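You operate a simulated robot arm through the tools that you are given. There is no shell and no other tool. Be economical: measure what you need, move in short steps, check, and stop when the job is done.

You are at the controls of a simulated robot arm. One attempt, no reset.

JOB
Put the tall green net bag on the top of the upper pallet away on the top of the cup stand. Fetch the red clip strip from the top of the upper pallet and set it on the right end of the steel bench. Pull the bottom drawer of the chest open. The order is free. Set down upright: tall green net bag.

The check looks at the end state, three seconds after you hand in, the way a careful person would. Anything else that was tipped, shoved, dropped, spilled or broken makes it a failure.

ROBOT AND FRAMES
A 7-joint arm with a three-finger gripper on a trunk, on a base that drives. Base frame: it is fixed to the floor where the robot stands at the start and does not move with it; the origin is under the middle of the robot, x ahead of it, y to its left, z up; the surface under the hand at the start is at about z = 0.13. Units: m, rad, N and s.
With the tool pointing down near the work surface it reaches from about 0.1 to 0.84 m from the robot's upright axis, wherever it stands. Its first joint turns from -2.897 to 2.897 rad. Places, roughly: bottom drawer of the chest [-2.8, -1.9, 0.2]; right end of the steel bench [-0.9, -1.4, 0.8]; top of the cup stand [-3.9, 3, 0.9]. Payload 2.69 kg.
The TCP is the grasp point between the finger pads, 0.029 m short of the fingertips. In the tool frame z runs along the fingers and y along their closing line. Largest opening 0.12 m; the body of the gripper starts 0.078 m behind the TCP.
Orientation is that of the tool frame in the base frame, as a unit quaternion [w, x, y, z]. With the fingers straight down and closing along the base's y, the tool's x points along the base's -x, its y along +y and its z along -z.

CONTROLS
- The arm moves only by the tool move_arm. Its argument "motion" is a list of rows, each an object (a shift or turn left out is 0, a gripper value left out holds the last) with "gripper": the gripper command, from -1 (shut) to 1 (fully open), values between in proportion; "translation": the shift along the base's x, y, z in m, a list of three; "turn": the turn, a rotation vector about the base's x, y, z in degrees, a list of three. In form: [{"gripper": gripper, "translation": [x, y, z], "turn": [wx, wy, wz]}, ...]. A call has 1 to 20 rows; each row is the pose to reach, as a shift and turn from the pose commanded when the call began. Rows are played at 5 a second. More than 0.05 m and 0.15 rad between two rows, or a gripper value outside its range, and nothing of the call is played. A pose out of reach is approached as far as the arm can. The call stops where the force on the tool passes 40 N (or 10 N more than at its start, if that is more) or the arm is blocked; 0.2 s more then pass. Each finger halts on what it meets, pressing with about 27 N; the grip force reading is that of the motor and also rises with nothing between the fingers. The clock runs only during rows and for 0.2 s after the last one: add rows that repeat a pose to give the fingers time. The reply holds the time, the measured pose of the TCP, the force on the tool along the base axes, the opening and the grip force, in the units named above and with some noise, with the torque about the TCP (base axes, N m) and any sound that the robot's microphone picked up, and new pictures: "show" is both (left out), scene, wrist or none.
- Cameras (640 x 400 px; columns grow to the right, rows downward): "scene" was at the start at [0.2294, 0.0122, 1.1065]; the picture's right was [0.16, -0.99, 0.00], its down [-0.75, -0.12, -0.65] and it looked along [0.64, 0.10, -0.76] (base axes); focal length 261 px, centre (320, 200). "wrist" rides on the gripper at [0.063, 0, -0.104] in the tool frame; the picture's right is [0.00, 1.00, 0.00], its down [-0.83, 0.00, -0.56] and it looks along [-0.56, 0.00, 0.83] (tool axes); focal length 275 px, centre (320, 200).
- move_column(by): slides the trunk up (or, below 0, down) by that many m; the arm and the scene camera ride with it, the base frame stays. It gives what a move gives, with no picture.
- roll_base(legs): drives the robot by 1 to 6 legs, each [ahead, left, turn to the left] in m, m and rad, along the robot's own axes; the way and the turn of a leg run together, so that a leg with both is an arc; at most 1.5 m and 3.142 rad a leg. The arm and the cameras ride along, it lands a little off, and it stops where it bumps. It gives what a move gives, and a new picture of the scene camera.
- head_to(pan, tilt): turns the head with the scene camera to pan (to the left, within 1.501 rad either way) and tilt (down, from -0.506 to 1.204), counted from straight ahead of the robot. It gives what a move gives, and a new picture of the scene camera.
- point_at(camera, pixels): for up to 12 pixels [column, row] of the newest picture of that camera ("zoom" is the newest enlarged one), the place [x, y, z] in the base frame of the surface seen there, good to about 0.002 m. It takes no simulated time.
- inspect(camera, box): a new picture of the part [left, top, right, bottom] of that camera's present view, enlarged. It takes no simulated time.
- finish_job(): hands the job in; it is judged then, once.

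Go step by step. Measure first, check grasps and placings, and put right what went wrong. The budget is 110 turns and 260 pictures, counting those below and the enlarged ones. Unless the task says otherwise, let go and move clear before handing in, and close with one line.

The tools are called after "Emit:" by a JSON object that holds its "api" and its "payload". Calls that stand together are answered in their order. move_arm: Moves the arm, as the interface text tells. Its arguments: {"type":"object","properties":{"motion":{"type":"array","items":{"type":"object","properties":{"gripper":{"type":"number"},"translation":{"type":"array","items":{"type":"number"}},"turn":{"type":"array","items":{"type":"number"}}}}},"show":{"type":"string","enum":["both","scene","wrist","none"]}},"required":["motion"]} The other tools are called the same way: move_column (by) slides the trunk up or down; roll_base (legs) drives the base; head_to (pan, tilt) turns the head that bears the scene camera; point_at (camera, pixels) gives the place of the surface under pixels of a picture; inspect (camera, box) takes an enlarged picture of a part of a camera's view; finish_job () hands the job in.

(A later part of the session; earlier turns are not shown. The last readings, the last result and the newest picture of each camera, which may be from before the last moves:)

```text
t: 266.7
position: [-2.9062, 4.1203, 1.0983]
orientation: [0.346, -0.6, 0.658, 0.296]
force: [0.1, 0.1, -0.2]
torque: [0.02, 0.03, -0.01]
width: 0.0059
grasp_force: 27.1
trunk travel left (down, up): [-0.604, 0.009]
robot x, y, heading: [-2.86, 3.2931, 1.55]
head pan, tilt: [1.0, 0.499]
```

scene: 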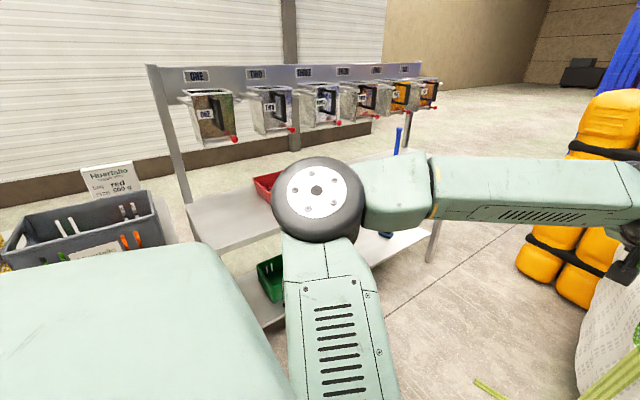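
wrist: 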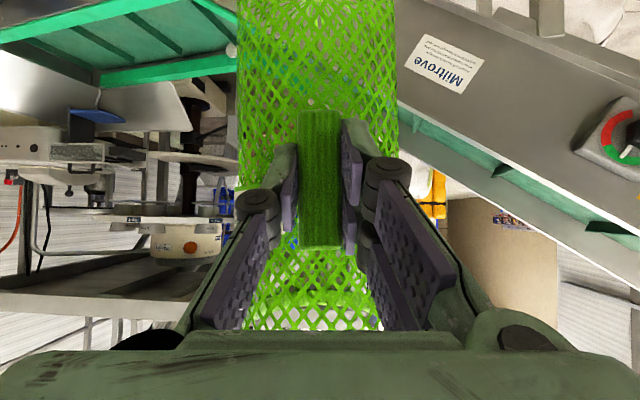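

Grip width fell to 0.0059, so the bag may have slipped. Checking immediately.

Emit:
{"api": "move_arm", "payload": {"motion": [{"translation": [0, 0, 0]}], "show": "wrist"}}

Emit:
{"api": "head_to", "payload": {"pan": 0, "tilt": 0.6}}

```text
t: 267.1
position: [-2.9066, 4.1192, 1.098]
orientation: [0.346, -0.6, 0.658, 0.296]
force: [0.6, -0.5, -0.7]
torque: [-0.02, 0.01, 0.02]
width: 0.0061
grasp_force: 27.2
trunk travel left (down, up): [-0.604, 0.009]
robot x, y, heading: [-2.8543, 3.2872, 1.551]
head pan, tilt: [1.0, 0.499]
```

wrist: 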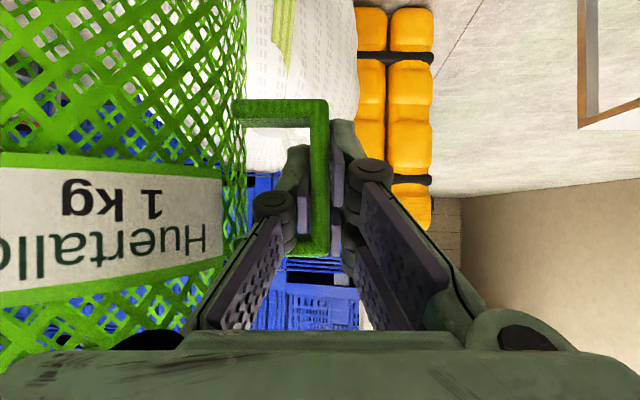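

```text
t: 268.3
position: [-2.9073, 4.1207, 1.0992]
orientation: [0.345, -0.601, 0.657, 0.296]
force: [-0.1, 0.4, -1.3]
torque: [0.0, 0.01, 0.04]
width: 0.0062
grasp_force: 27.3
trunk travel left (down, up): [-0.604, 0.009]
robot x, y, heading: [-2.8556, 3.2899, 1.553]
head pan, tilt: [0.0, 0.6]
```

scene: 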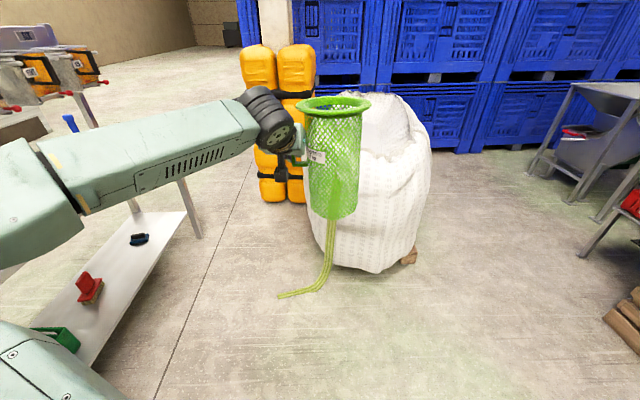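

The bag has swivelled 90° in the grip (now held across the handle's thin side, bag on the robot's right) but is still upright and firmly held. I'll back off from the white FIBC, turn left partway, and gain distance from the stand.

Emit:
{"api": "roll_base", "payload": {"legs": [[-0.2, 0, 0], [0, 0, 0.5]]}}

Emit:
{"api": "inspect", "payload": {"camera": "wrist", "box": [0, 0, 640, 400]}}

```text
t: 271.4
position: [-3.2936, 3.7987, 1.0982]
orientation: [-0.264, 0.741, -0.494, -0.371]
force: [0.3, 0.4, -1.0]
torque: [0.01, 0.01, -0.03]
width: 0.006
grasp_force: 26.7
trunk travel left (down, up): [-0.604, 0.009]
robot x, y, heading: [-2.8605, 3.0876, 2.039]
head pan, tilt: [0.0, 0.6]
```

scene: 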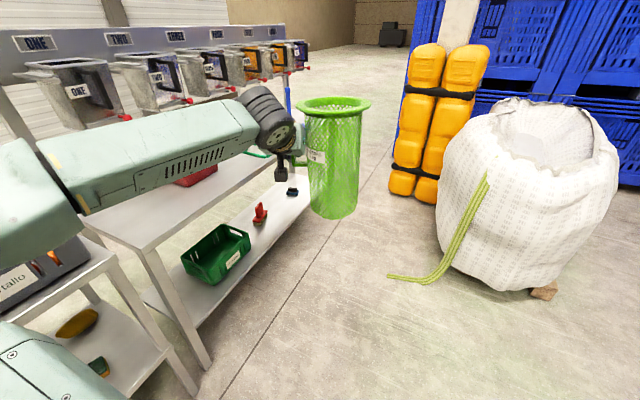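

```text
1.00 times, centred on (320, 200) of wrist (not enlarged: the box is as wide or as high as the picture)
```

zoom: 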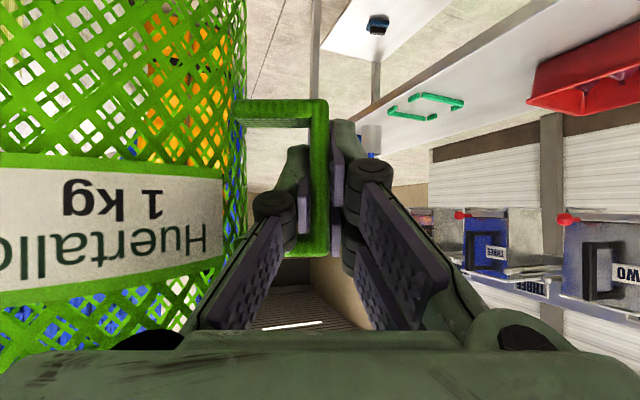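

There appear to be two tables: one with the grey crate (lower left) and one with the numbered cups. I'll measure both to identify the cup stand.

Emit:
{"api": "head_to", "payload": {"pan": 0.6, "tilt": 0.5}}

Emit:
{"api": "inspect", "payload": {"camera": "scene", "box": [0, 0, 640, 400]}}

```text
t: 272.4
position: [-3.2931, 3.7983, 1.0996]
orientation: [-0.264, 0.741, -0.494, -0.37]
force: [-0.2, 0.1, -0.5]
torque: [0.01, 0.06, -0.01]
width: 0.0063
grasp_force: 27.3
trunk travel left (down, up): [-0.604, 0.009]
robot x, y, heading: [-2.8568, 3.0911, 2.04]
head pan, tilt: [0.6, 0.499]
```

scene: 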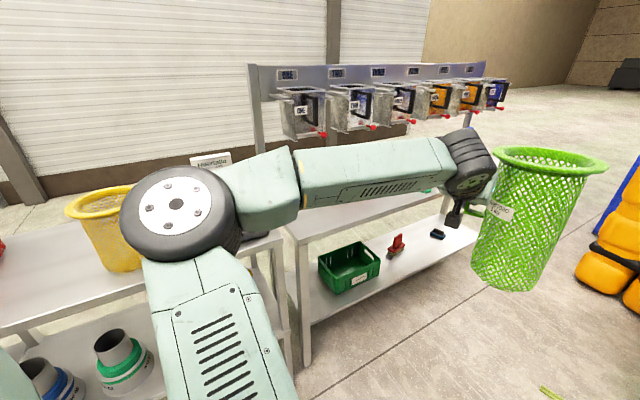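

```text
1.00 times, centred on (320, 200) of scene (not enlarged: the box is as wide or as high as the picture)
```

zoom: 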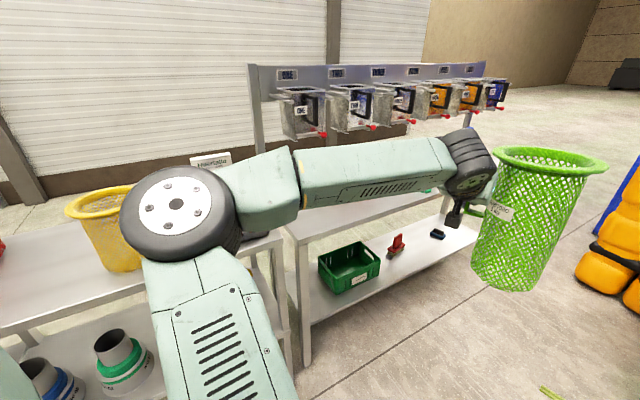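

Emit:
{"api": "point_at", "payload": {"camera": "scene", "pixels": [[40, 270], [10, 320], [110, 215], [110, 280], [290, 235], [350, 218], [430, 195], [305, 360], [480, 235], [280, 240], [258, 75], [478, 70]]}}

Emit:
{"api": "head_to", "payload": {"pan": 1.3, "tilt": 0.6}}

```text
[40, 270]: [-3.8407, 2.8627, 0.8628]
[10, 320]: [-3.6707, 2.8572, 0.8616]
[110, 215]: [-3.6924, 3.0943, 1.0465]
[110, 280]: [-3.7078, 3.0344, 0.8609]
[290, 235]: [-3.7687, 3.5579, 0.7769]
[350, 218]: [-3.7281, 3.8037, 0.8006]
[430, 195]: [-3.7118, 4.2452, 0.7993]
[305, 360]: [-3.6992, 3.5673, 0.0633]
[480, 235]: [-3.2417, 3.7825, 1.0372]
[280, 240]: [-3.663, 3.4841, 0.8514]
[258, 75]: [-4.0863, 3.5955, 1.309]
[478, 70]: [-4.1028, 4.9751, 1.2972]
```

```text
t: 273.4
position: [-3.2919, 3.7993, 1.0988]
orientation: [-0.264, 0.741, -0.494, -0.371]
force: [0.1, 0.9, 0.0]
torque: [0.01, 0.05, 0.02]
width: 0.0063
grasp_force: 27.2
trunk travel left (down, up): [-0.604, 0.009]
robot x, y, heading: [-2.8629, 3.0874, 2.041]
head pan, tilt: [1.3, 0.6]
```

scene: 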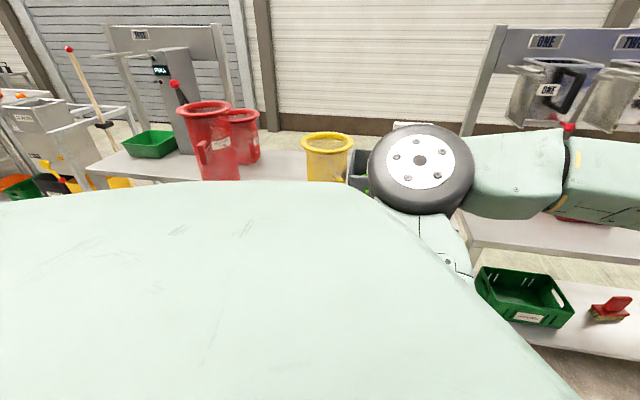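

Table A (y 2.57–3.49, z 0.861, centre ≈(-3.88,3.03)) matches the hint, so it's the cup stand. I'll move to face west from x≈-2.55 and view its top.

Emit:
{"api": "roll_base", "payload": {"legs": [[0, -0.33, 0], [0, 0, 1.1]]}}

Emit:
{"api": "head_to", "payload": {"pan": 0.0, "tilt": 0.45}}

```text
t: 279.4
position: [-3.3977, 3.1754, 1.0987]
orientation: [-0.033, 0.89, -0.035, -0.453]
force: [-0.2, -0.9, -0.3]
torque: [-0.04, 0.02, 0.0]
width: 0.0065
grasp_force: 27.2
trunk travel left (down, up): [-0.604, 0.009]
robot x, y, heading: [-2.5717, 3.2308, 3.137]
head pan, tilt: [1.3, 0.6]
```

scene: 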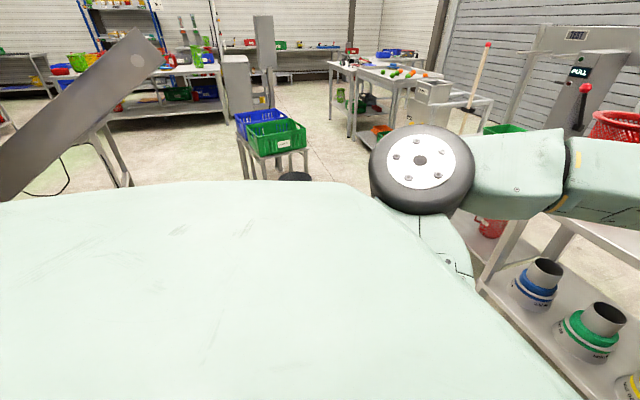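

```text
t: 280.9
position: [-3.3976, 3.1751, 1.098]
orientation: [-0.031, 0.89, -0.033, -0.454]
force: [-0.7, 0.0, 0.0]
torque: [-0.03, 0.02, 0.0]
width: 0.0063
grasp_force: 27.1
trunk travel left (down, up): [-0.604, 0.009]
robot x, y, heading: [-2.5694, 3.2351, 3.135]
head pan, tilt: [0.0, 0.45]
```

scene: 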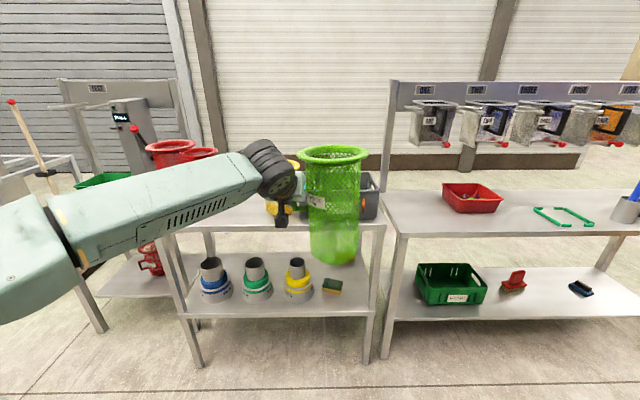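

The arm hides the top. I'll slide right (north) 0.65 and look back to the left.

Emit:
{"api": "roll_base", "payload": {"legs": [[0, -0.65, 0]]}}

Emit:
{"api": "head_to", "payload": {"pan": 0.6, "tilt": 0.4}}

```text
t: 286.4
position: [-3.3944, 3.8232, 1.0986]
orientation: [-0.031, 0.89, -0.033, -0.454]
force: [0.1, -0.8, -0.5]
torque: [-0.04, 0.01, 0.02]
width: 0.0063
grasp_force: 26.8
trunk travel left (down, up): [-0.604, 0.009]
robot x, y, heading: [-2.5645, 3.8918, 3.139]
head pan, tilt: [0.0, 0.45]
```

scene: 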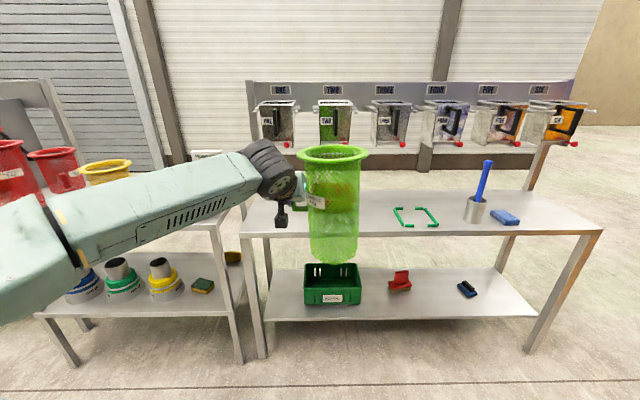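

```text
t: 287.4
position: [-3.3945, 3.8219, 1.0975]
orientation: [-0.032, 0.89, -0.033, -0.454]
force: [0.2, 1.0, 0.3]
torque: [-0.07, -0.01, -0.01]
width: 0.0063
grasp_force: 27.4
trunk travel left (down, up): [-0.604, 0.009]
robot x, y, heading: [-2.5635, 3.886, 3.133]
head pan, tilt: [0.6, 0.4]
```

scene: 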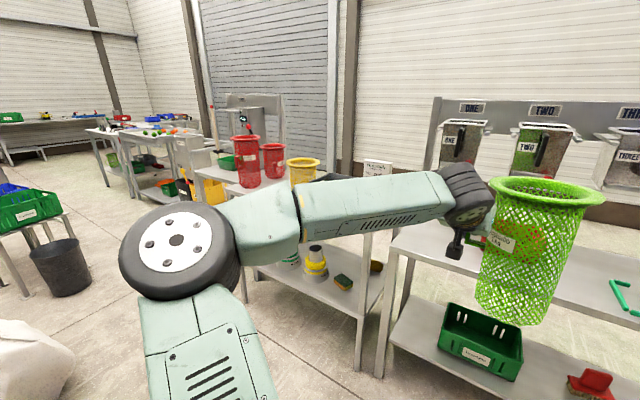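

The stand's top is hidden by the forearm from here. I'll return south a bit and turn right, so that I can look past the elbow at the stand.

Emit:
{"api": "roll_base", "payload": {"legs": [[-0.1, 0.6, 0], [0, 0, -1.1]]}}

Emit:
{"api": "head_to", "payload": {"pan": 1.35, "tilt": 0.4}}

```text
t: 295.4
position: [-2.9053, 3.9817, 1.0983]
orientation: [-0.262, 0.744, -0.49, -0.372]
force: [0.2, -0.2, -1.0]
torque: [0.0, 0.05, -0.01]
width: 0.0064
grasp_force: 26.8
trunk travel left (down, up): [-0.604, 0.009]
robot x, y, heading: [-2.4684, 3.2747, 2.052]
head pan, tilt: [0.6, 0.4]
```

scene: 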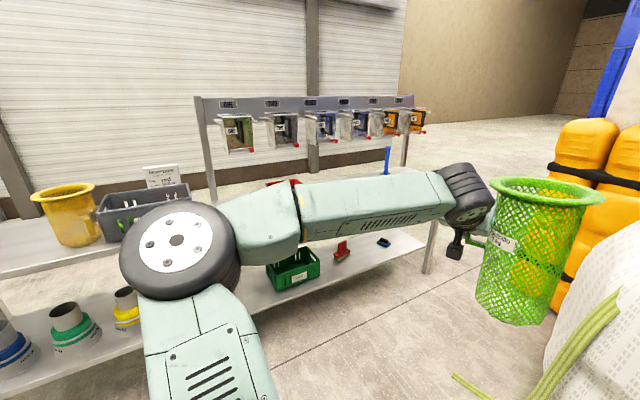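

```text
t: 296.5
position: [-2.9042, 3.9816, 1.0978]
orientation: [-0.262, 0.744, -0.489, -0.373]
force: [0.2, 0.2, -0.3]
torque: [0.0, 0.04, -0.01]
width: 0.0064
grasp_force: 27.0
trunk travel left (down, up): [-0.604, 0.009]
robot x, y, heading: [-2.4695, 3.2742, 2.05]
head pan, tilt: [1.349, 0.4]
```

scene: 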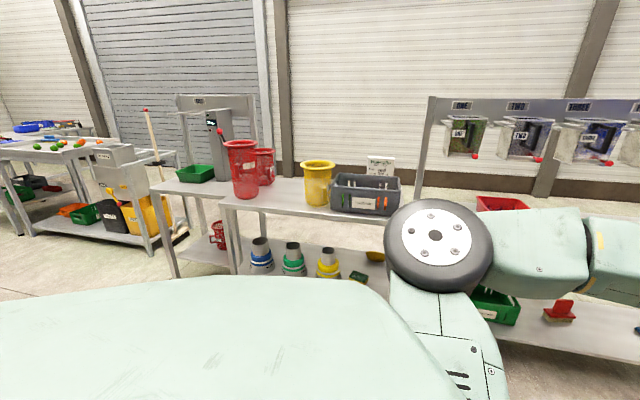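

Now the stand's top is clearly visible. I'll measure the free spaces.

Emit:
{"api": "inspect", "payload": {"camera": "scene", "box": [200, 130, 440, 280]}}

Emit:
{"api": "point_at", "payload": {"camera": "zoom", "pixels": [[120, 170], [110, 35], [180, 140], [205, 180], [260, 185], [310, 190], [345, 205], [355, 180], [460, 215], [300, 225], [80, 190], [235, 150]]}}

```text
2.67 times, centred on (320, 205) of scene
```

zoom: 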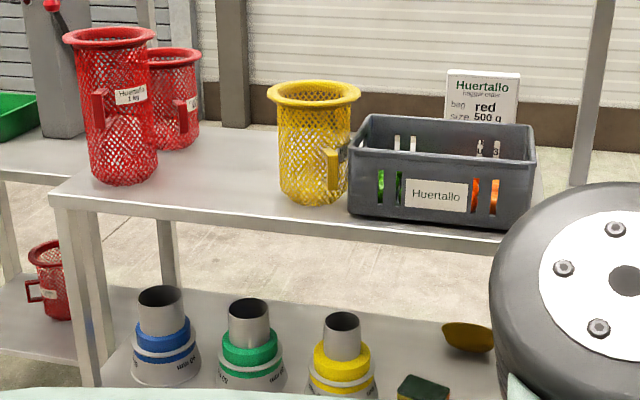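

```text
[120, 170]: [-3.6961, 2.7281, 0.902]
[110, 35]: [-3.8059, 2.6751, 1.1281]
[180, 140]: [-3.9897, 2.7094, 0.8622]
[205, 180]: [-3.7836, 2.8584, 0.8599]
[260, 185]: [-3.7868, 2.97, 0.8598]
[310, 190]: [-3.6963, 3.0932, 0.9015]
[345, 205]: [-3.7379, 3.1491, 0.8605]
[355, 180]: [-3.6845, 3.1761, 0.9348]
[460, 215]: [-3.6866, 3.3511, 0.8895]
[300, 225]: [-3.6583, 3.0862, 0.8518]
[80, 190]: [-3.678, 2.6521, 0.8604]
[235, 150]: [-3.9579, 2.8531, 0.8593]
```

There's a gap at y 2.79–3.0 between the tall red bag (centre ≈(-3.755,2.71)) and the yellow one (≈(-3.75,3.08)). If I approach heading ~SW, the gripper will sit south-east of the bag and clear both. First I'll measure the bag relative to the TCP.

Emit:
{"api": "head_to", "payload": {"pan": -0.1, "tilt": 0.45}}

Emit:
{"api": "inspect", "payload": {"camera": "scene", "box": [240, 120, 400, 320]}}

```text
t: 298.1
position: [-2.9053, 3.9815, 1.0977]
orientation: [-0.262, 0.744, -0.49, -0.371]
force: [-0.8, -0.8, 0.1]
torque: [0.0, 0.03, 0.02]
width: 0.006
grasp_force: 27.0
trunk travel left (down, up): [-0.604, 0.009]
robot x, y, heading: [-2.4655, 3.2758, 2.047]
head pan, tilt: [-0.099, 0.45]
```

scene: 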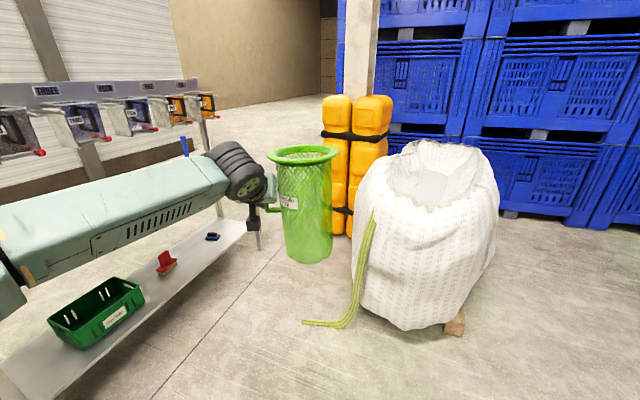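

```text
2.00 times, centred on (320, 220) of scene
```

zoom: 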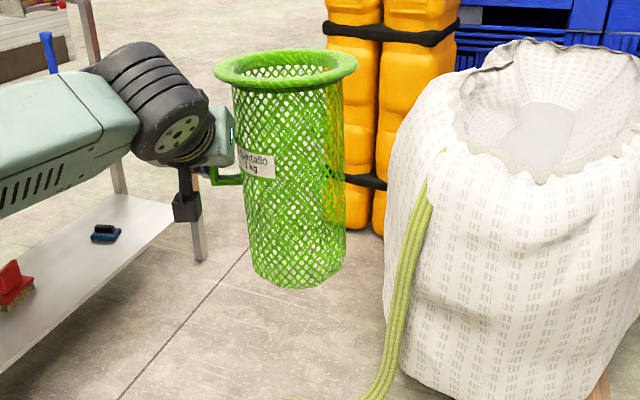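

Emit:
{"api": "point_at", "payload": {"camera": "zoom", "pixels": [[285, 85], [217, 65], [356, 62], [285, 52], [295, 286], [240, 180], [222, 180], [250, 270], [342, 240], [232, 90], [345, 90], [300, 200]]}}

```text
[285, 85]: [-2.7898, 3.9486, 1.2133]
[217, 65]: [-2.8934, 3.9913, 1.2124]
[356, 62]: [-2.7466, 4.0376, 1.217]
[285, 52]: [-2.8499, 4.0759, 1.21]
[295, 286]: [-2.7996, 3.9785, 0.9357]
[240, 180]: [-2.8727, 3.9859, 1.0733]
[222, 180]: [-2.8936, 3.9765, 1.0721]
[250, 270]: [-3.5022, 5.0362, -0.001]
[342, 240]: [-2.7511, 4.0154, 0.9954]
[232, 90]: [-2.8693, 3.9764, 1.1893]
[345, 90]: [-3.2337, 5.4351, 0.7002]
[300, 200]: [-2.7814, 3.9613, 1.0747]
```

Bag is upright: rim centre (-2.820,4.013), bottom z≈0.931, vector from TCP 0.091 m. Target is bag centre (-3.80,2.90), approached from due east with heading ≈228°. First I'll turn left 1.93 rad here, then shift to (-2.80,3.49).

Emit:
{"api": "roll_base", "payload": {"legs": [[0, 0, 1.0], [0, 0, 0.933], [0.064, -0.391, 0]]}}

Emit:
{"api": "head_to", "payload": {"pan": -0.3, "tilt": 0.45}}

```text
t: 306.8
position: [-3.3065, 2.828, 1.0979]
orientation: [0.157, 0.826, 0.334, -0.427]
force: [0.2, 0.0, -0.8]
torque: [-0.05, -0.02, -0.03]
width: 0.0063
grasp_force: 27.4
trunk travel left (down, up): [-0.604, 0.009]
robot x, y, heading: [-2.8013, 3.4865, -2.299]
head pan, tilt: [-0.099, 0.45]
```

scene: 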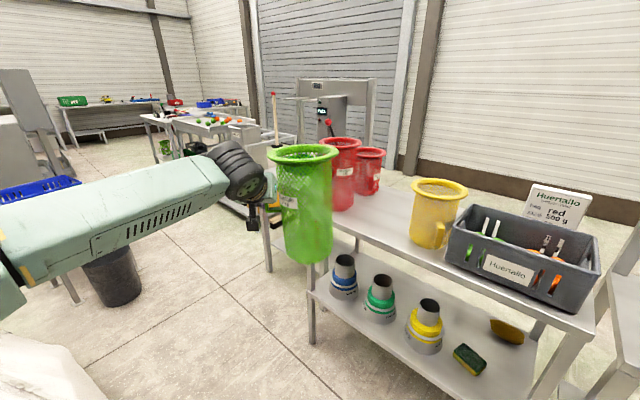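

```text
t: 307.5
position: [-3.3069, 2.8282, 1.099]
orientation: [0.157, 0.826, 0.334, -0.427]
force: [0.7, 0.2, -0.4]
torque: [0.0, 0.0, 0.02]
width: 0.0061
grasp_force: 26.9
trunk travel left (down, up): [-0.604, 0.009]
robot x, y, heading: [-2.8017, 3.4897, -2.299]
head pan, tilt: [-0.3, 0.45]
```

scene: 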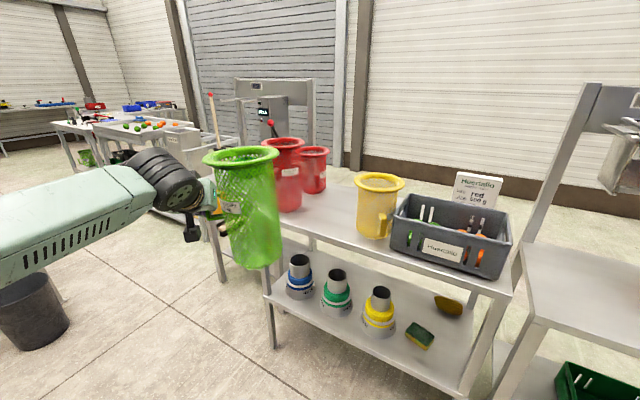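

Clear view now. I'll measure our bag's rim, plus the red and yellow rims.

Emit:
{"api": "inspect", "payload": {"camera": "scene", "box": [190, 120, 430, 280]}}

Emit:
{"api": "point_at", "payload": {"camera": "scene", "pixels": [[204, 156], [279, 153], [241, 166], [241, 147], [264, 145], [303, 143], [284, 151], [356, 182], [404, 184], [379, 191], [380, 173], [345, 208]]}}

```text
2.50 times, centred on (310, 200) of scene
```

zoom: 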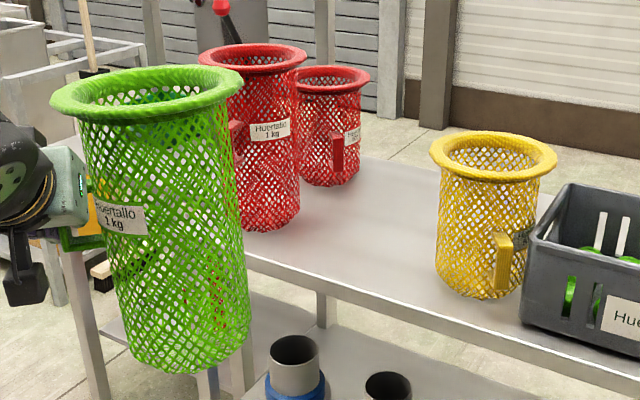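

```text
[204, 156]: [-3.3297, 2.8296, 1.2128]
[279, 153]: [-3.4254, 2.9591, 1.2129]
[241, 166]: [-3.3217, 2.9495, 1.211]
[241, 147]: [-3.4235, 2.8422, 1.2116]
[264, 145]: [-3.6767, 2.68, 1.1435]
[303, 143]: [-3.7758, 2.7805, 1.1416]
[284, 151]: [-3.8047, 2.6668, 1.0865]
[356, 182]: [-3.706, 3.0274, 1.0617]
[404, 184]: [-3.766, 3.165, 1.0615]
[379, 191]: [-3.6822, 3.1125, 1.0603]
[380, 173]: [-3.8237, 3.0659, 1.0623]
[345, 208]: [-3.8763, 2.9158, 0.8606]
```

Bag centre (-3.375,2.895); yellow centre ≈(-3.745,3.093), red ≈(-3.735,2.72). Target is (-3.83,2.907). I'll move half-way west first and re-measure.

Emit:
{"api": "roll_base", "payload": {"legs": [[0.147, -0.176, 0]]}}

Emit:
{"api": "point_at", "payload": {"camera": "scene", "pixels": [[204, 156], [279, 153], [241, 166], [241, 147]]}}

```text
t: 309.5
position: [-3.5357, 2.8365, 1.0983]
orientation: [0.156, 0.826, 0.332, -0.427]
force: [-0.2, -0.2, -0.5]
torque: [-0.02, -0.03, -0.01]
width: 0.0066
grasp_force: 26.8
trunk travel left (down, up): [-0.604, 0.009]
robot x, y, heading: [-3.0302, 3.4963, -2.301]
head pan, tilt: [-0.3, 0.45]
```

scene: 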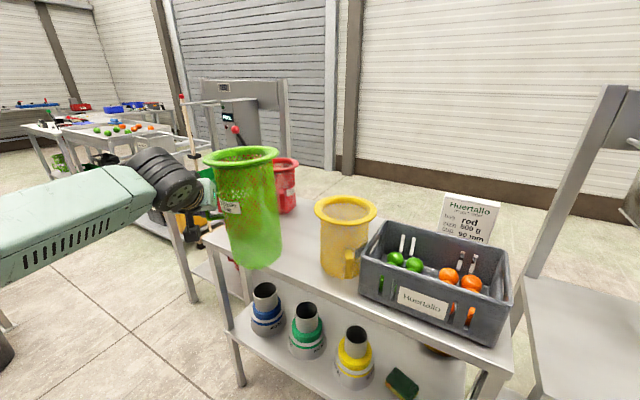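

```text
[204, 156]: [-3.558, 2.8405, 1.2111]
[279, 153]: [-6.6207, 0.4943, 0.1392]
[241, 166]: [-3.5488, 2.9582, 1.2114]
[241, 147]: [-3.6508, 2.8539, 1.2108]
```

Bag centre now (-3.600,2.906), right on line. I'll move another 0.23 west.

Emit:
{"api": "roll_base", "payload": {"legs": [[0.153, -0.172, 0]]}}

Emit:
{"api": "inspect", "payload": {"camera": "scene", "box": [130, 110, 450, 310]}}

Emit:
{"api": "point_at", "payload": {"camera": "scene", "pixels": [[204, 156], [241, 166], [241, 147], [262, 162], [276, 156]]}}

```text
t: 311.4
position: [-3.763, 2.8381, 1.0988]
orientation: [0.155, 0.827, 0.331, -0.428]
force: [-0.2, 0.1, -0.6]
torque: [-0.01, -0.03, -0.01]
width: 0.0063
grasp_force: 26.6
trunk travel left (down, up): [-0.604, 0.009]
robot x, y, heading: [-3.2567, 3.4982, -2.305]
head pan, tilt: [-0.3, 0.45]
```

scene: 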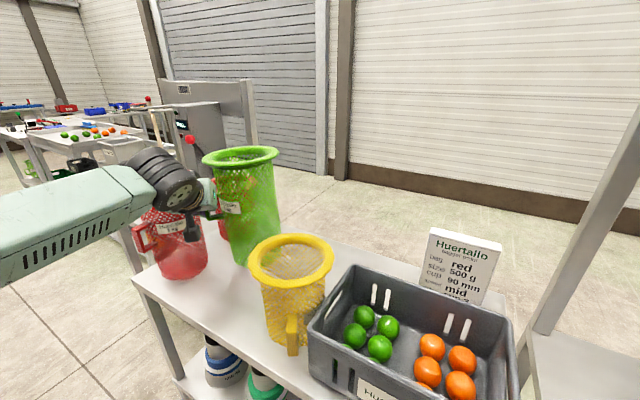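

```text
2.00 times, centred on (290, 210) of scene
```

zoom: 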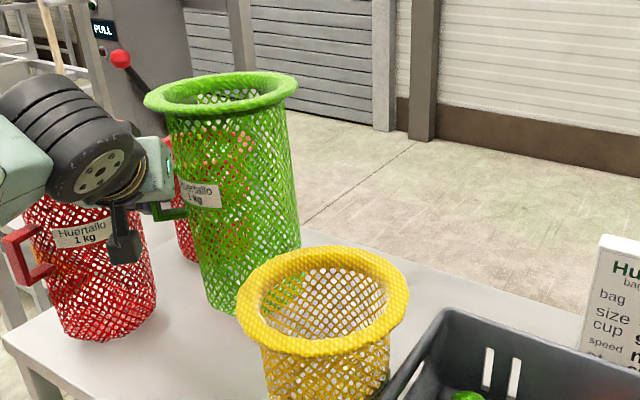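

```text
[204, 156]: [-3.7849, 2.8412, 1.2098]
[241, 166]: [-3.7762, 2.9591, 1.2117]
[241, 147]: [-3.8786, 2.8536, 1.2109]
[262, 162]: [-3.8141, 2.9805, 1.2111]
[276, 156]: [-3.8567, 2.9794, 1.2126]
```

Bag centre is (-3.827,2.906), in the gap. Before lowering 7 cm I'll check the wrist and camera clearance to the tall red bag.

Emit:
{"api": "point_at", "payload": {"camera": "zoom", "pixels": [[125, 255], [118, 215], [140, 235], [95, 170], [60, 200], [110, 190], [160, 195], [170, 215], [45, 205], [90, 270], [140, 300], [185, 235]]}}

Emit:
{"api": "inspect", "payload": {"camera": "wrist", "box": [0, 0, 640, 400]}}

```text
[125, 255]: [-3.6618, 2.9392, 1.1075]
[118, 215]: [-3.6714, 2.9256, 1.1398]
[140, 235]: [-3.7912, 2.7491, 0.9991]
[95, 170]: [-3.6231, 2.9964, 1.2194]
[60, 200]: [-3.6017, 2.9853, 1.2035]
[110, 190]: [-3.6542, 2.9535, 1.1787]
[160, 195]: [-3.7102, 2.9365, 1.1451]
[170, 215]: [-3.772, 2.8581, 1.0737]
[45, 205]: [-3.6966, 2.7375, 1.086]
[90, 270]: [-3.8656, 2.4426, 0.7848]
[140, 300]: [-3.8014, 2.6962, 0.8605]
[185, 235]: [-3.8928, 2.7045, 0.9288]
```

```text
1.00 times, centred on (320, 200) of wrist (not enlarged: the box is as wide or as high as the picture)
```

zoom: 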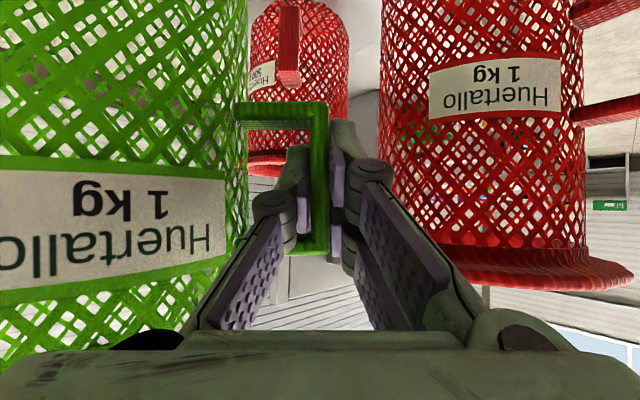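

Everything has at least ~3 cm clearance. I'll lower with the trunk by 0.06.

Emit:
{"api": "move_column", "payload": {"by": -0.06}}

Emit:
{"api": "head_to", "payload": {"pan": -0.3, "tilt": 0.55}}

Emit:
{"api": "inspect", "payload": {"camera": "scene", "box": [130, 80, 370, 260]}}

```text
t: 312.4
position: [-3.7629, 2.8381, 1.039]
orientation: [0.156, 0.827, 0.331, -0.428]
force: [0.0, 1.6, 0.1]
torque: [-0.06, -0.02, 0.0]
width: 0.0064
grasp_force: 26.7
trunk travel left (down, up): [-0.544, 0.069]
robot x, y, heading: [-3.2553, 3.4974, -2.303]
head pan, tilt: [-0.3, 0.45]
```

```text
t: 313.1
position: [-3.7629, 2.8393, 1.0387]
orientation: [0.157, 0.826, 0.332, -0.428]
force: [0.0, -0.4, -0.4]
torque: [-0.01, -0.02, 0.0]
width: 0.0063
grasp_force: 26.9
trunk travel left (down, up): [-0.544, 0.069]
robot x, y, heading: [-3.256, 3.4933, -2.307]
head pan, tilt: [-0.3, 0.55]
```

scene: 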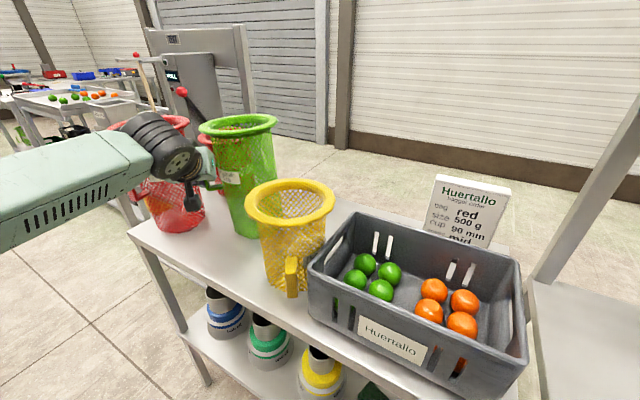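

```text
2.22 times, centred on (250, 170) of scene
```

zoom: 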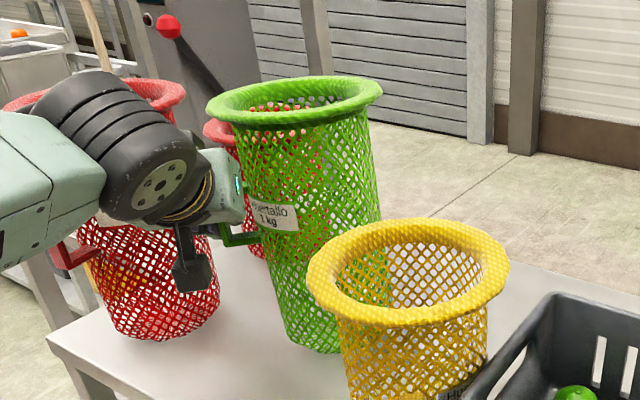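

Nearly down (rim should be ≈1.151 → bottom ≈0.869). I'll lower the last 8 mm in small steps.

Emit:
{"api": "move_column", "payload": {"by": -0.006}}

Emit:
{"api": "move_column", "payload": {"by": -0.003}}

Emit:
{"api": "head_to", "payload": {"pan": -0.28, "tilt": 0.55}}

Emit:
{"api": "inspect", "payload": {"camera": "scene", "box": [130, 80, 370, 260]}}

Emit:
{"api": "point_at", "payload": {"camera": "zoom", "pixels": [[210, 105], [380, 90], [300, 125], [290, 80], [300, 340], [230, 340]]}}

```text
t: 313.6
position: [-3.7625, 2.8388, 1.0315]
orientation: [0.157, 0.826, 0.332, -0.427]
force: [-0.7, -0.5, -0.2]
torque: [-0.02, -0.01, -0.01]
width: 0.0063
grasp_force: 27.0
trunk travel left (down, up): [-0.538, 0.075]
robot x, y, heading: [-3.2526, 3.4943, -2.303]
head pan, tilt: [-0.3, 0.55]
```

```text
t: 314.1
position: [-3.7632, 2.838, 1.0301]
orientation: [0.157, 0.826, 0.333, -0.428]
force: [-0.6, -0.1, -0.5]
torque: [-0.01, -0.04, -0.01]
width: 0.0064
grasp_force: 26.9
trunk travel left (down, up): [-0.535, 0.078]
robot x, y, heading: [-3.2552, 3.4984, -2.304]
head pan, tilt: [-0.3, 0.55]
```

```text
t: 314.8
position: [-3.7635, 2.8379, 1.0291]
orientation: [0.156, 0.827, 0.332, -0.427]
force: [1.0, -0.2, -0.1]
torque: [-0.04, -0.01, -0.02]
width: 0.0064
grasp_force: 27.0
trunk travel left (down, up): [-0.535, 0.078]
robot x, y, heading: [-3.2569, 3.4958, -2.304]
head pan, tilt: [-0.279, 0.55]
```

scene: 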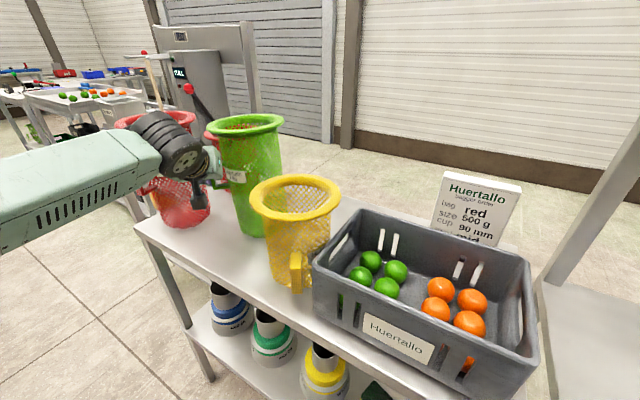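

```text
2.22 times, centred on (250, 170) of scene
```

zoom: 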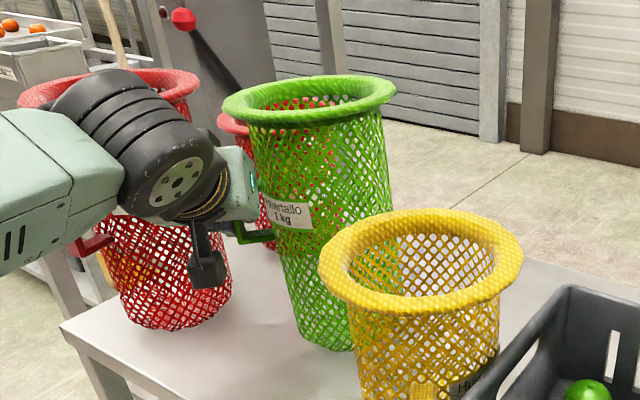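

```text
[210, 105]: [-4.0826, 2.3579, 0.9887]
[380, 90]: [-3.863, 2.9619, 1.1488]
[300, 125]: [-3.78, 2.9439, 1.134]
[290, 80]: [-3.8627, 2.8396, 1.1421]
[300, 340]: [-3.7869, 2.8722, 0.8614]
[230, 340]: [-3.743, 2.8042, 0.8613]
```

Rim is at ≈1.142, so the bottom is at about table level. One more 2 mm to confirm contact.

Emit:
{"api": "move_column", "payload": {"by": -0.003}}

Emit:
{"api": "move_arm", "payload": {"motion": [{"translation": [0, 0, 0]}, {"translation": [0, 0, 0]}], "show": "none"}}

```text
t: 315.3
position: [-3.762, 2.8388, 1.0277]
orientation: [0.157, 0.825, 0.332, -0.429]
force: [1.9, -1.3, 8.3]
torque: [-0.05, 0.24, 0.03]
width: 0.0063
grasp_force: 26.9
trunk travel left (down, up): [-0.532, 0.081]
robot x, y, heading: [-3.2547, 3.4965, -2.306]
head pan, tilt: [-0.279, 0.55]
```

```text
t: 315.9
position: [-3.762, 2.8393, 1.0277]
orientation: [0.157, 0.825, 0.332, -0.429]
force: [2.2, -2.7, 12.7]
torque: [-0.13, 0.44, 0.06]
width: 0.0066
grasp_force: 26.7
trunk travel left (down, up): [-0.532, 0.081]
robot x, y, heading: [-3.2558, 3.4966, -2.304]
head pan, tilt: [-0.279, 0.55]
```

Contact confirmed (12 N). I'll release slightly (0.024 opening, keeping the inner finger off the net) and check before retreating.

Emit:
{"api": "move_arm", "payload": {"motion": [{"translation": [0, 0, 0.001]}, {"translation": [0, 0, 0.001], "gripper": -0.8}, {"translation": [0, 0, 0.001], "gripper": -0.7}, {"translation": [0, 0, 0.001], "gripper": -0.6}, {"translation": [0, 0, 0.001], "gripper": -0.6}]}}

```text
t: 317.1
position: [-3.7636, 2.8377, 1.0269]
orientation: [0.157, 0.826, 0.332, -0.427]
force: [-0.1, -0.1, -0.2]
torque: [-0.01, 0.03, -0.02]
width: 0.0238
grasp_force: 0.0
trunk travel left (down, up): [-0.532, 0.081]
robot x, y, heading: [-3.257, 3.4949, -2.303]
head pan, tilt: [-0.279, 0.55]
```

scene: 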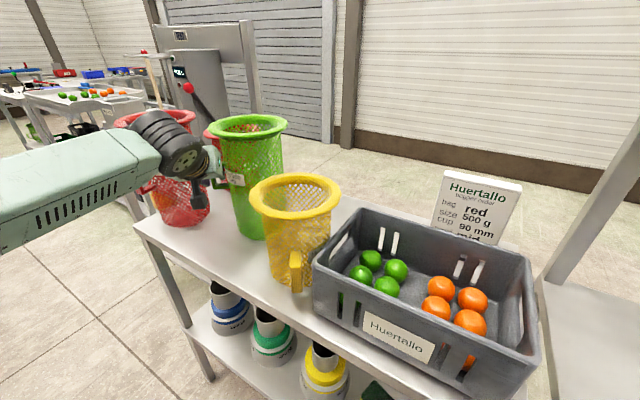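
wrist: 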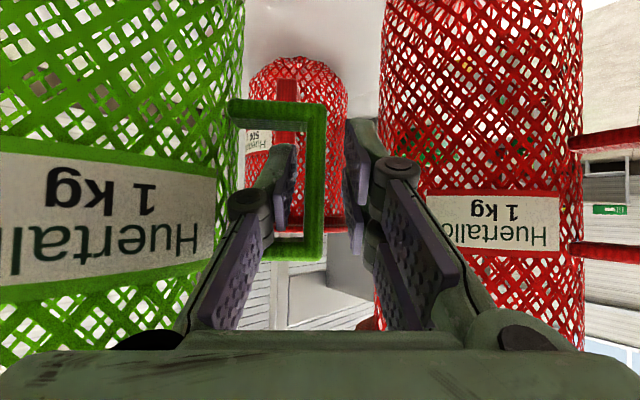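

Released; the bag stands on its own with the inner finger inside the handle loop. I'll retreat along the tool axis in small steps.

Emit:
{"api": "move_arm", "payload": {"motion": [{"translation": [0.006, 0.0054, 0.0058]}, {"translation": [0.012, 0.0109, 0.0117]}, {"translation": [0.018, 0.0163, 0.0175]}, {"translation": [0.024, 0.0217, 0.0234]}, {"translation": [0.03, 0.0272, 0.0292]}, {"translation": [0.036, 0.0326, 0.0351]}, {"translation": [0.036, 0.0326, 0.0351]}]}}

```text
t: 318.9
position: [-3.754, 2.8892, 1.0542]
orientation: [0.132, 0.837, 0.311, -0.43]
force: [0.3, 0.3, -0.4]
torque: [-0.01, -0.02, 0.0]
width: 0.0239
grasp_force: 0.0
trunk travel left (down, up): [-0.532, 0.081]
robot x, y, heading: [-3.2561, 3.4992, -2.309]
head pan, tilt: [-0.279, 0.55]
stopped in row 7: the arm was blocked; the commanded pose is now the measured one
```

scene: 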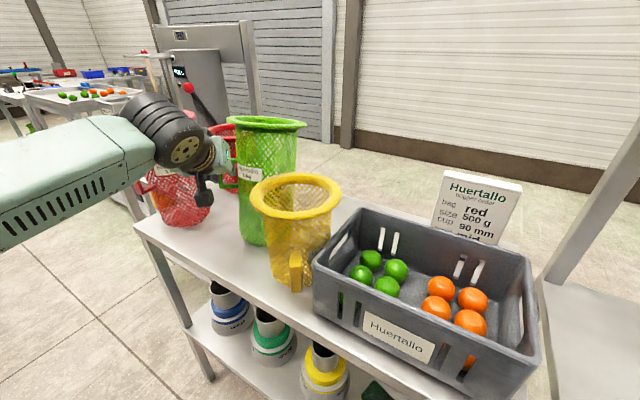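
wrist: 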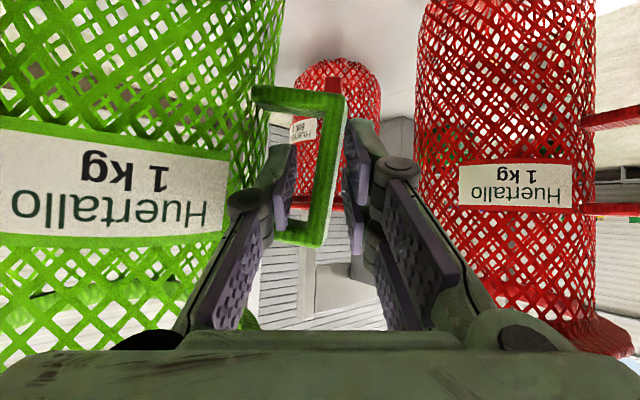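

The arm deviated at its limit and nudged the bag north a little. I'll measure the bag before using the base to withdraw.

Emit:
{"api": "inspect", "payload": {"camera": "scene", "box": [150, 90, 350, 260]}}

Emit:
{"api": "point_at", "payload": {"camera": "scene", "pixels": [[229, 122], [305, 125], [267, 131], [268, 116], [251, 190], [340, 188], [296, 177], [250, 242], [296, 214]]}}

```text
2.35 times, centred on (250, 175) of scene
```

zoom: 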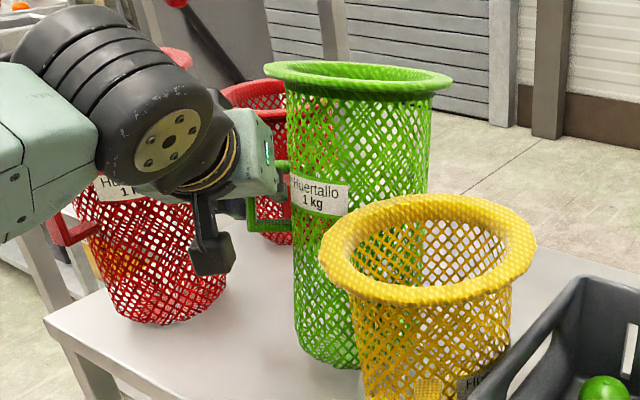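

```text
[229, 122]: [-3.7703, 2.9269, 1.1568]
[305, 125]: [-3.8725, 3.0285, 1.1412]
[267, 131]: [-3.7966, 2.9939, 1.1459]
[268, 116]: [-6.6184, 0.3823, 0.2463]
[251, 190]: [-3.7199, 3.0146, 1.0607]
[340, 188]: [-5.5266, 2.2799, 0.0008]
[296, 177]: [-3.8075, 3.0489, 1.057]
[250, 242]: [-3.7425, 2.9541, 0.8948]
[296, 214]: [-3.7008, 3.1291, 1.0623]
```

The bag is displaced ~5 cm and being lifted slightly by the finger under the loop's top. I'll lower the trunk 0.022 to let it settle.

Emit:
{"api": "move_column", "payload": {"by": -0.022}}

Emit:
{"api": "move_arm", "payload": {"motion": [{"translation": [0, 0, 0]}]}}

Emit:
{"api": "inspect", "payload": {"camera": "scene", "box": [150, 90, 350, 260]}}

```text
t: 319.6
position: [-3.754, 2.8898, 1.0333]
orientation: [0.133, 0.837, 0.311, -0.431]
force: [0.2, 0.6, -0.6]
torque: [0.02, -0.01, -0.01]
width: 0.024
grasp_force: 0.0
trunk travel left (down, up): [-0.51, 0.103]
robot x, y, heading: [-3.254, 3.494, -2.308]
head pan, tilt: [-0.279, 0.55]
```

```text
t: 320.0
position: [-3.7539, 2.8885, 1.0321]
orientation: [0.133, 0.837, 0.31, -0.431]
force: [0.0, 0.5, 0.1]
torque: [-0.01, 0.0, -0.02]
width: 0.0243
grasp_force: 0.0
trunk travel left (down, up): [-0.51, 0.103]
robot x, y, heading: [-3.255, 3.4969, -2.304]
head pan, tilt: [-0.279, 0.55]
```

scene: 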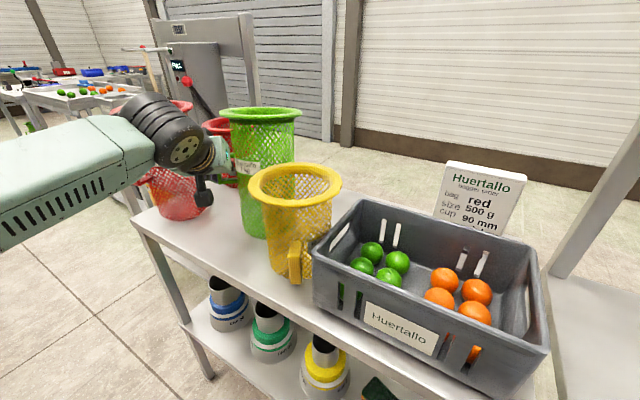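
wrist: 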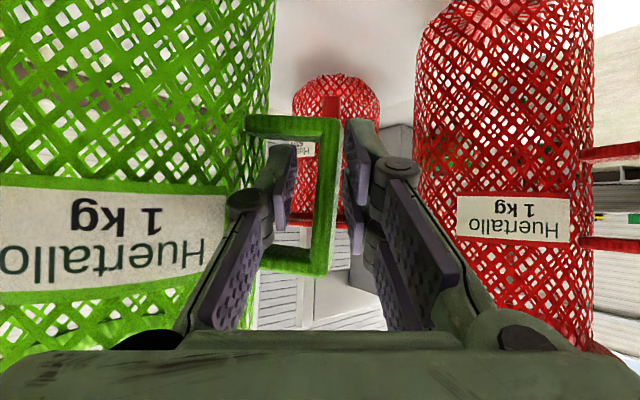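

```text
2.35 times, centred on (250, 175) of scene
```

zoom: 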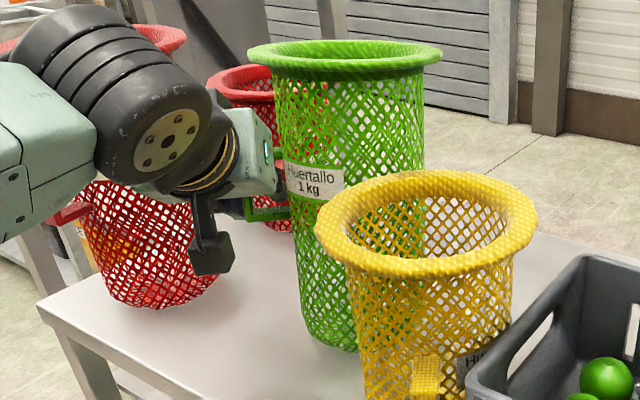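

Emit:
{"api": "point_at", "payload": {"camera": "zoom", "pixels": [[250, 55], [440, 52], [345, 75], [345, 40], [320, 235], [535, 215], [425, 270], [425, 175], [325, 340], [265, 215], [282, 195]]}}

```text
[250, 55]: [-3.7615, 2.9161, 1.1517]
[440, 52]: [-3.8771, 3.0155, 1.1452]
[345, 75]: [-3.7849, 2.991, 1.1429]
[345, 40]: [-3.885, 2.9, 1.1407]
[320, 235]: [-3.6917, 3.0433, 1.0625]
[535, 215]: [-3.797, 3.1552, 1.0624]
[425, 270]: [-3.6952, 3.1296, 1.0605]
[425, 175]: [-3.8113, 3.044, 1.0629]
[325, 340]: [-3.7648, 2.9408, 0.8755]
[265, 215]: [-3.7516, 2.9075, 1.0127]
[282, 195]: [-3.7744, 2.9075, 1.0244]
```

The bag has settled upright at ≈(-3.83,2.956) and the yellow is unmoved. I'll withdraw using the base and trunk in small alternating steps along the tool axis.

Emit:
{"api": "roll_base", "payload": {"legs": [[-0.015, 0.003, 0]]}}

Emit:
{"api": "move_column", "payload": {"by": 0.01}}

Emit:
{"api": "inspect", "payload": {"camera": "wrist", "box": [160, 60, 480, 300]}}

```text
t: 320.7
position: [-3.7405, 2.8977, 1.0332]
orientation: [0.133, 0.836, 0.312, -0.431]
force: [-0.3, -0.2, 0.2]
torque: [0.02, -0.01, 0.0]
width: 0.024
grasp_force: 0.0
trunk travel left (down, up): [-0.51, 0.103]
robot x, y, heading: [-3.2406, 3.5048, -2.306]
head pan, tilt: [-0.279, 0.55]
```

scene: 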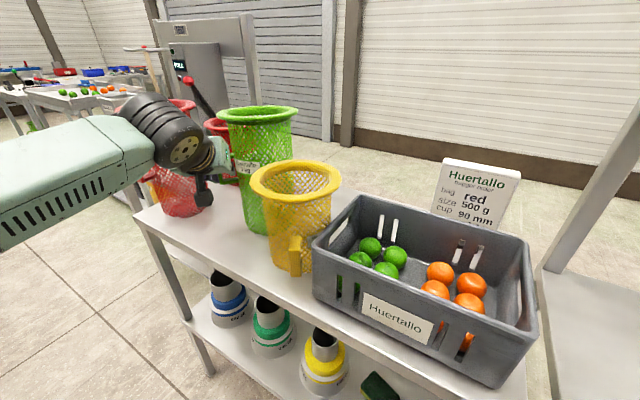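

```text
t: 321.3
position: [-3.7412, 2.8982, 1.042]
orientation: [0.133, 0.836, 0.312, -0.431]
force: [0.8, -0.1, -0.5]
torque: [0.02, 0.03, -0.05]
width: 0.0238
grasp_force: 0.0
trunk travel left (down, up): [-0.52, 0.093]
robot x, y, heading: [-3.2415, 3.5038, -2.306]
head pan, tilt: [-0.279, 0.55]
```

```text
1.67 times, centred on (320, 180) of wrist
```

zoom: 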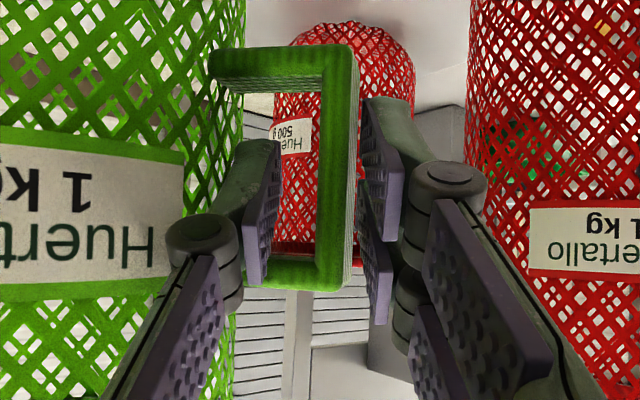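

The inner finger still spans the loop, close to its (world) top arm at the zoom's bottom. I'll go back another 0.02 without raising.

Emit:
{"api": "roll_base", "payload": {"legs": [[-0.02, 0.004, 0]]}}

Emit:
{"api": "inspect", "payload": {"camera": "wrist", "box": [160, 60, 480, 300]}}

```text
t: 322.1
position: [-3.7244, 2.9105, 1.0424]
orientation: [0.132, 0.836, 0.312, -0.431]
force: [-0.1, -1.0, -0.6]
torque: [0.02, -0.02, -0.02]
width: 0.0241
grasp_force: 0.0
trunk travel left (down, up): [-0.52, 0.093]
robot x, y, heading: [-3.2288, 3.515, -2.3]
head pan, tilt: [-0.279, 0.55]
```

scene: 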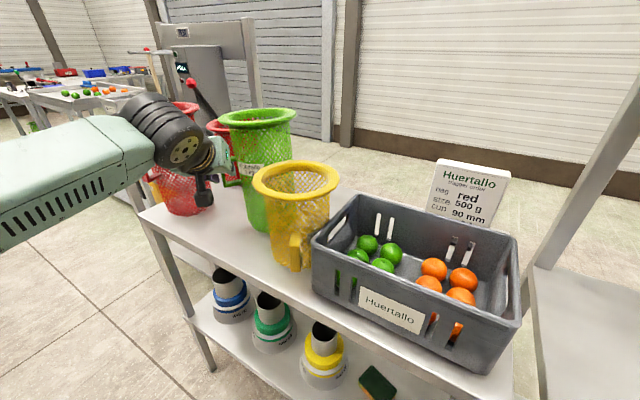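

```text
1.67 times, centred on (320, 180) of wrist
```

zoom: 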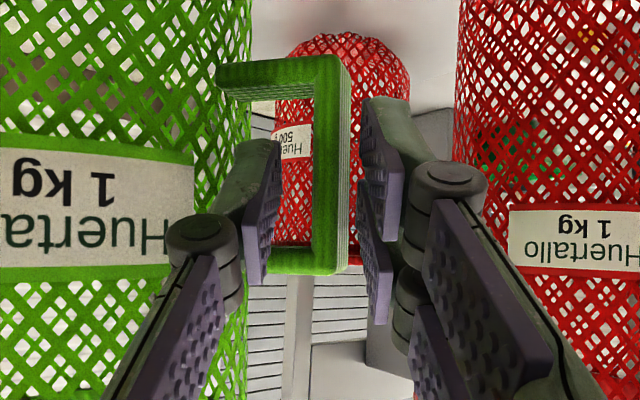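

Emit:
{"api": "roll_base", "payload": {"legs": [[-0.02, 0.004, 0]]}}

Emit:
{"api": "inspect", "payload": {"camera": "wrist", "box": [160, 60, 480, 300]}}

```text
t: 322.9
position: [-3.7073, 2.9243, 1.0428]
orientation: [0.132, 0.836, 0.311, -0.432]
force: [-0.3, 0.4, 0.5]
torque: [-0.03, -0.02, 0.03]
width: 0.024
grasp_force: 0.0
trunk travel left (down, up): [-0.52, 0.093]
robot x, y, heading: [-3.2116, 3.5305, -2.306]
head pan, tilt: [-0.279, 0.55]
```

scene: 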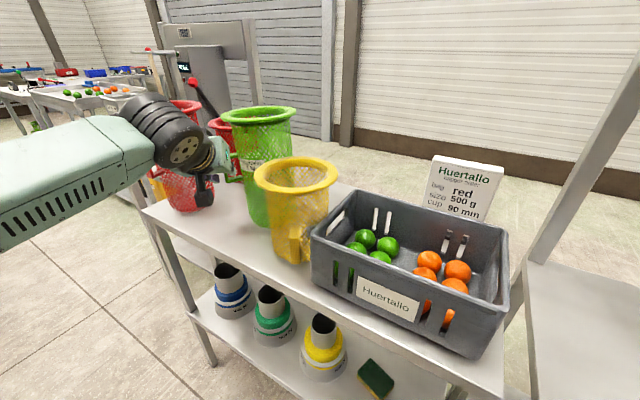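

```text
1.67 times, centred on (320, 180) of wrist
```

zoom: 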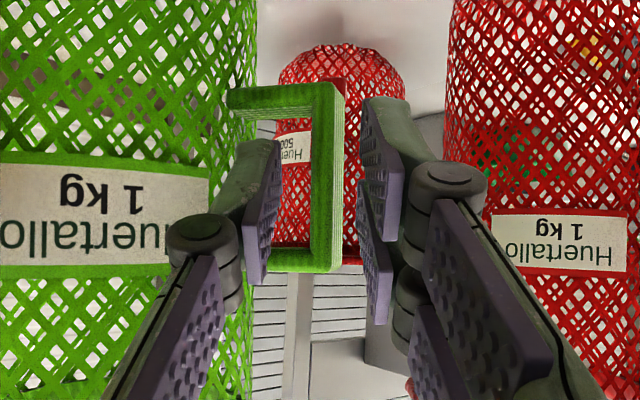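

Emit:
{"api": "point_at", "payload": {"camera": "zoom", "pixels": [[325, 120], [325, 180], [325, 250], [270, 260], [262, 150], [262, 200], [258, 270], [380, 110], [240, 90]]}}

Emit:
{"api": "point_at", "payload": {"camera": "scene", "pixels": [[219, 118], [296, 114], [257, 122], [257, 107], [254, 180], [337, 177], [296, 192]]}}

```text
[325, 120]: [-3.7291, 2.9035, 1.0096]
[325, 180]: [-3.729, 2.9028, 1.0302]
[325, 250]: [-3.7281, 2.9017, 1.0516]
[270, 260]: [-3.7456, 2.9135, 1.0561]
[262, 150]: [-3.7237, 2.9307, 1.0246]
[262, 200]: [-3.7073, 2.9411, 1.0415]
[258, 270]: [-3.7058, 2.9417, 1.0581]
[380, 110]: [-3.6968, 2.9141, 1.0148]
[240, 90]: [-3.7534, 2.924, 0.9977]
```

```text
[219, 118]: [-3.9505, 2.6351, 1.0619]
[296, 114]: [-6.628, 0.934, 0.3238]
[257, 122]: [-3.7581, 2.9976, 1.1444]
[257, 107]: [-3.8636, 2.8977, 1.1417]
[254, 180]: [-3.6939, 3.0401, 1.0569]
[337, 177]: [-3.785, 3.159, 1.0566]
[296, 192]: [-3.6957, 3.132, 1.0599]
```

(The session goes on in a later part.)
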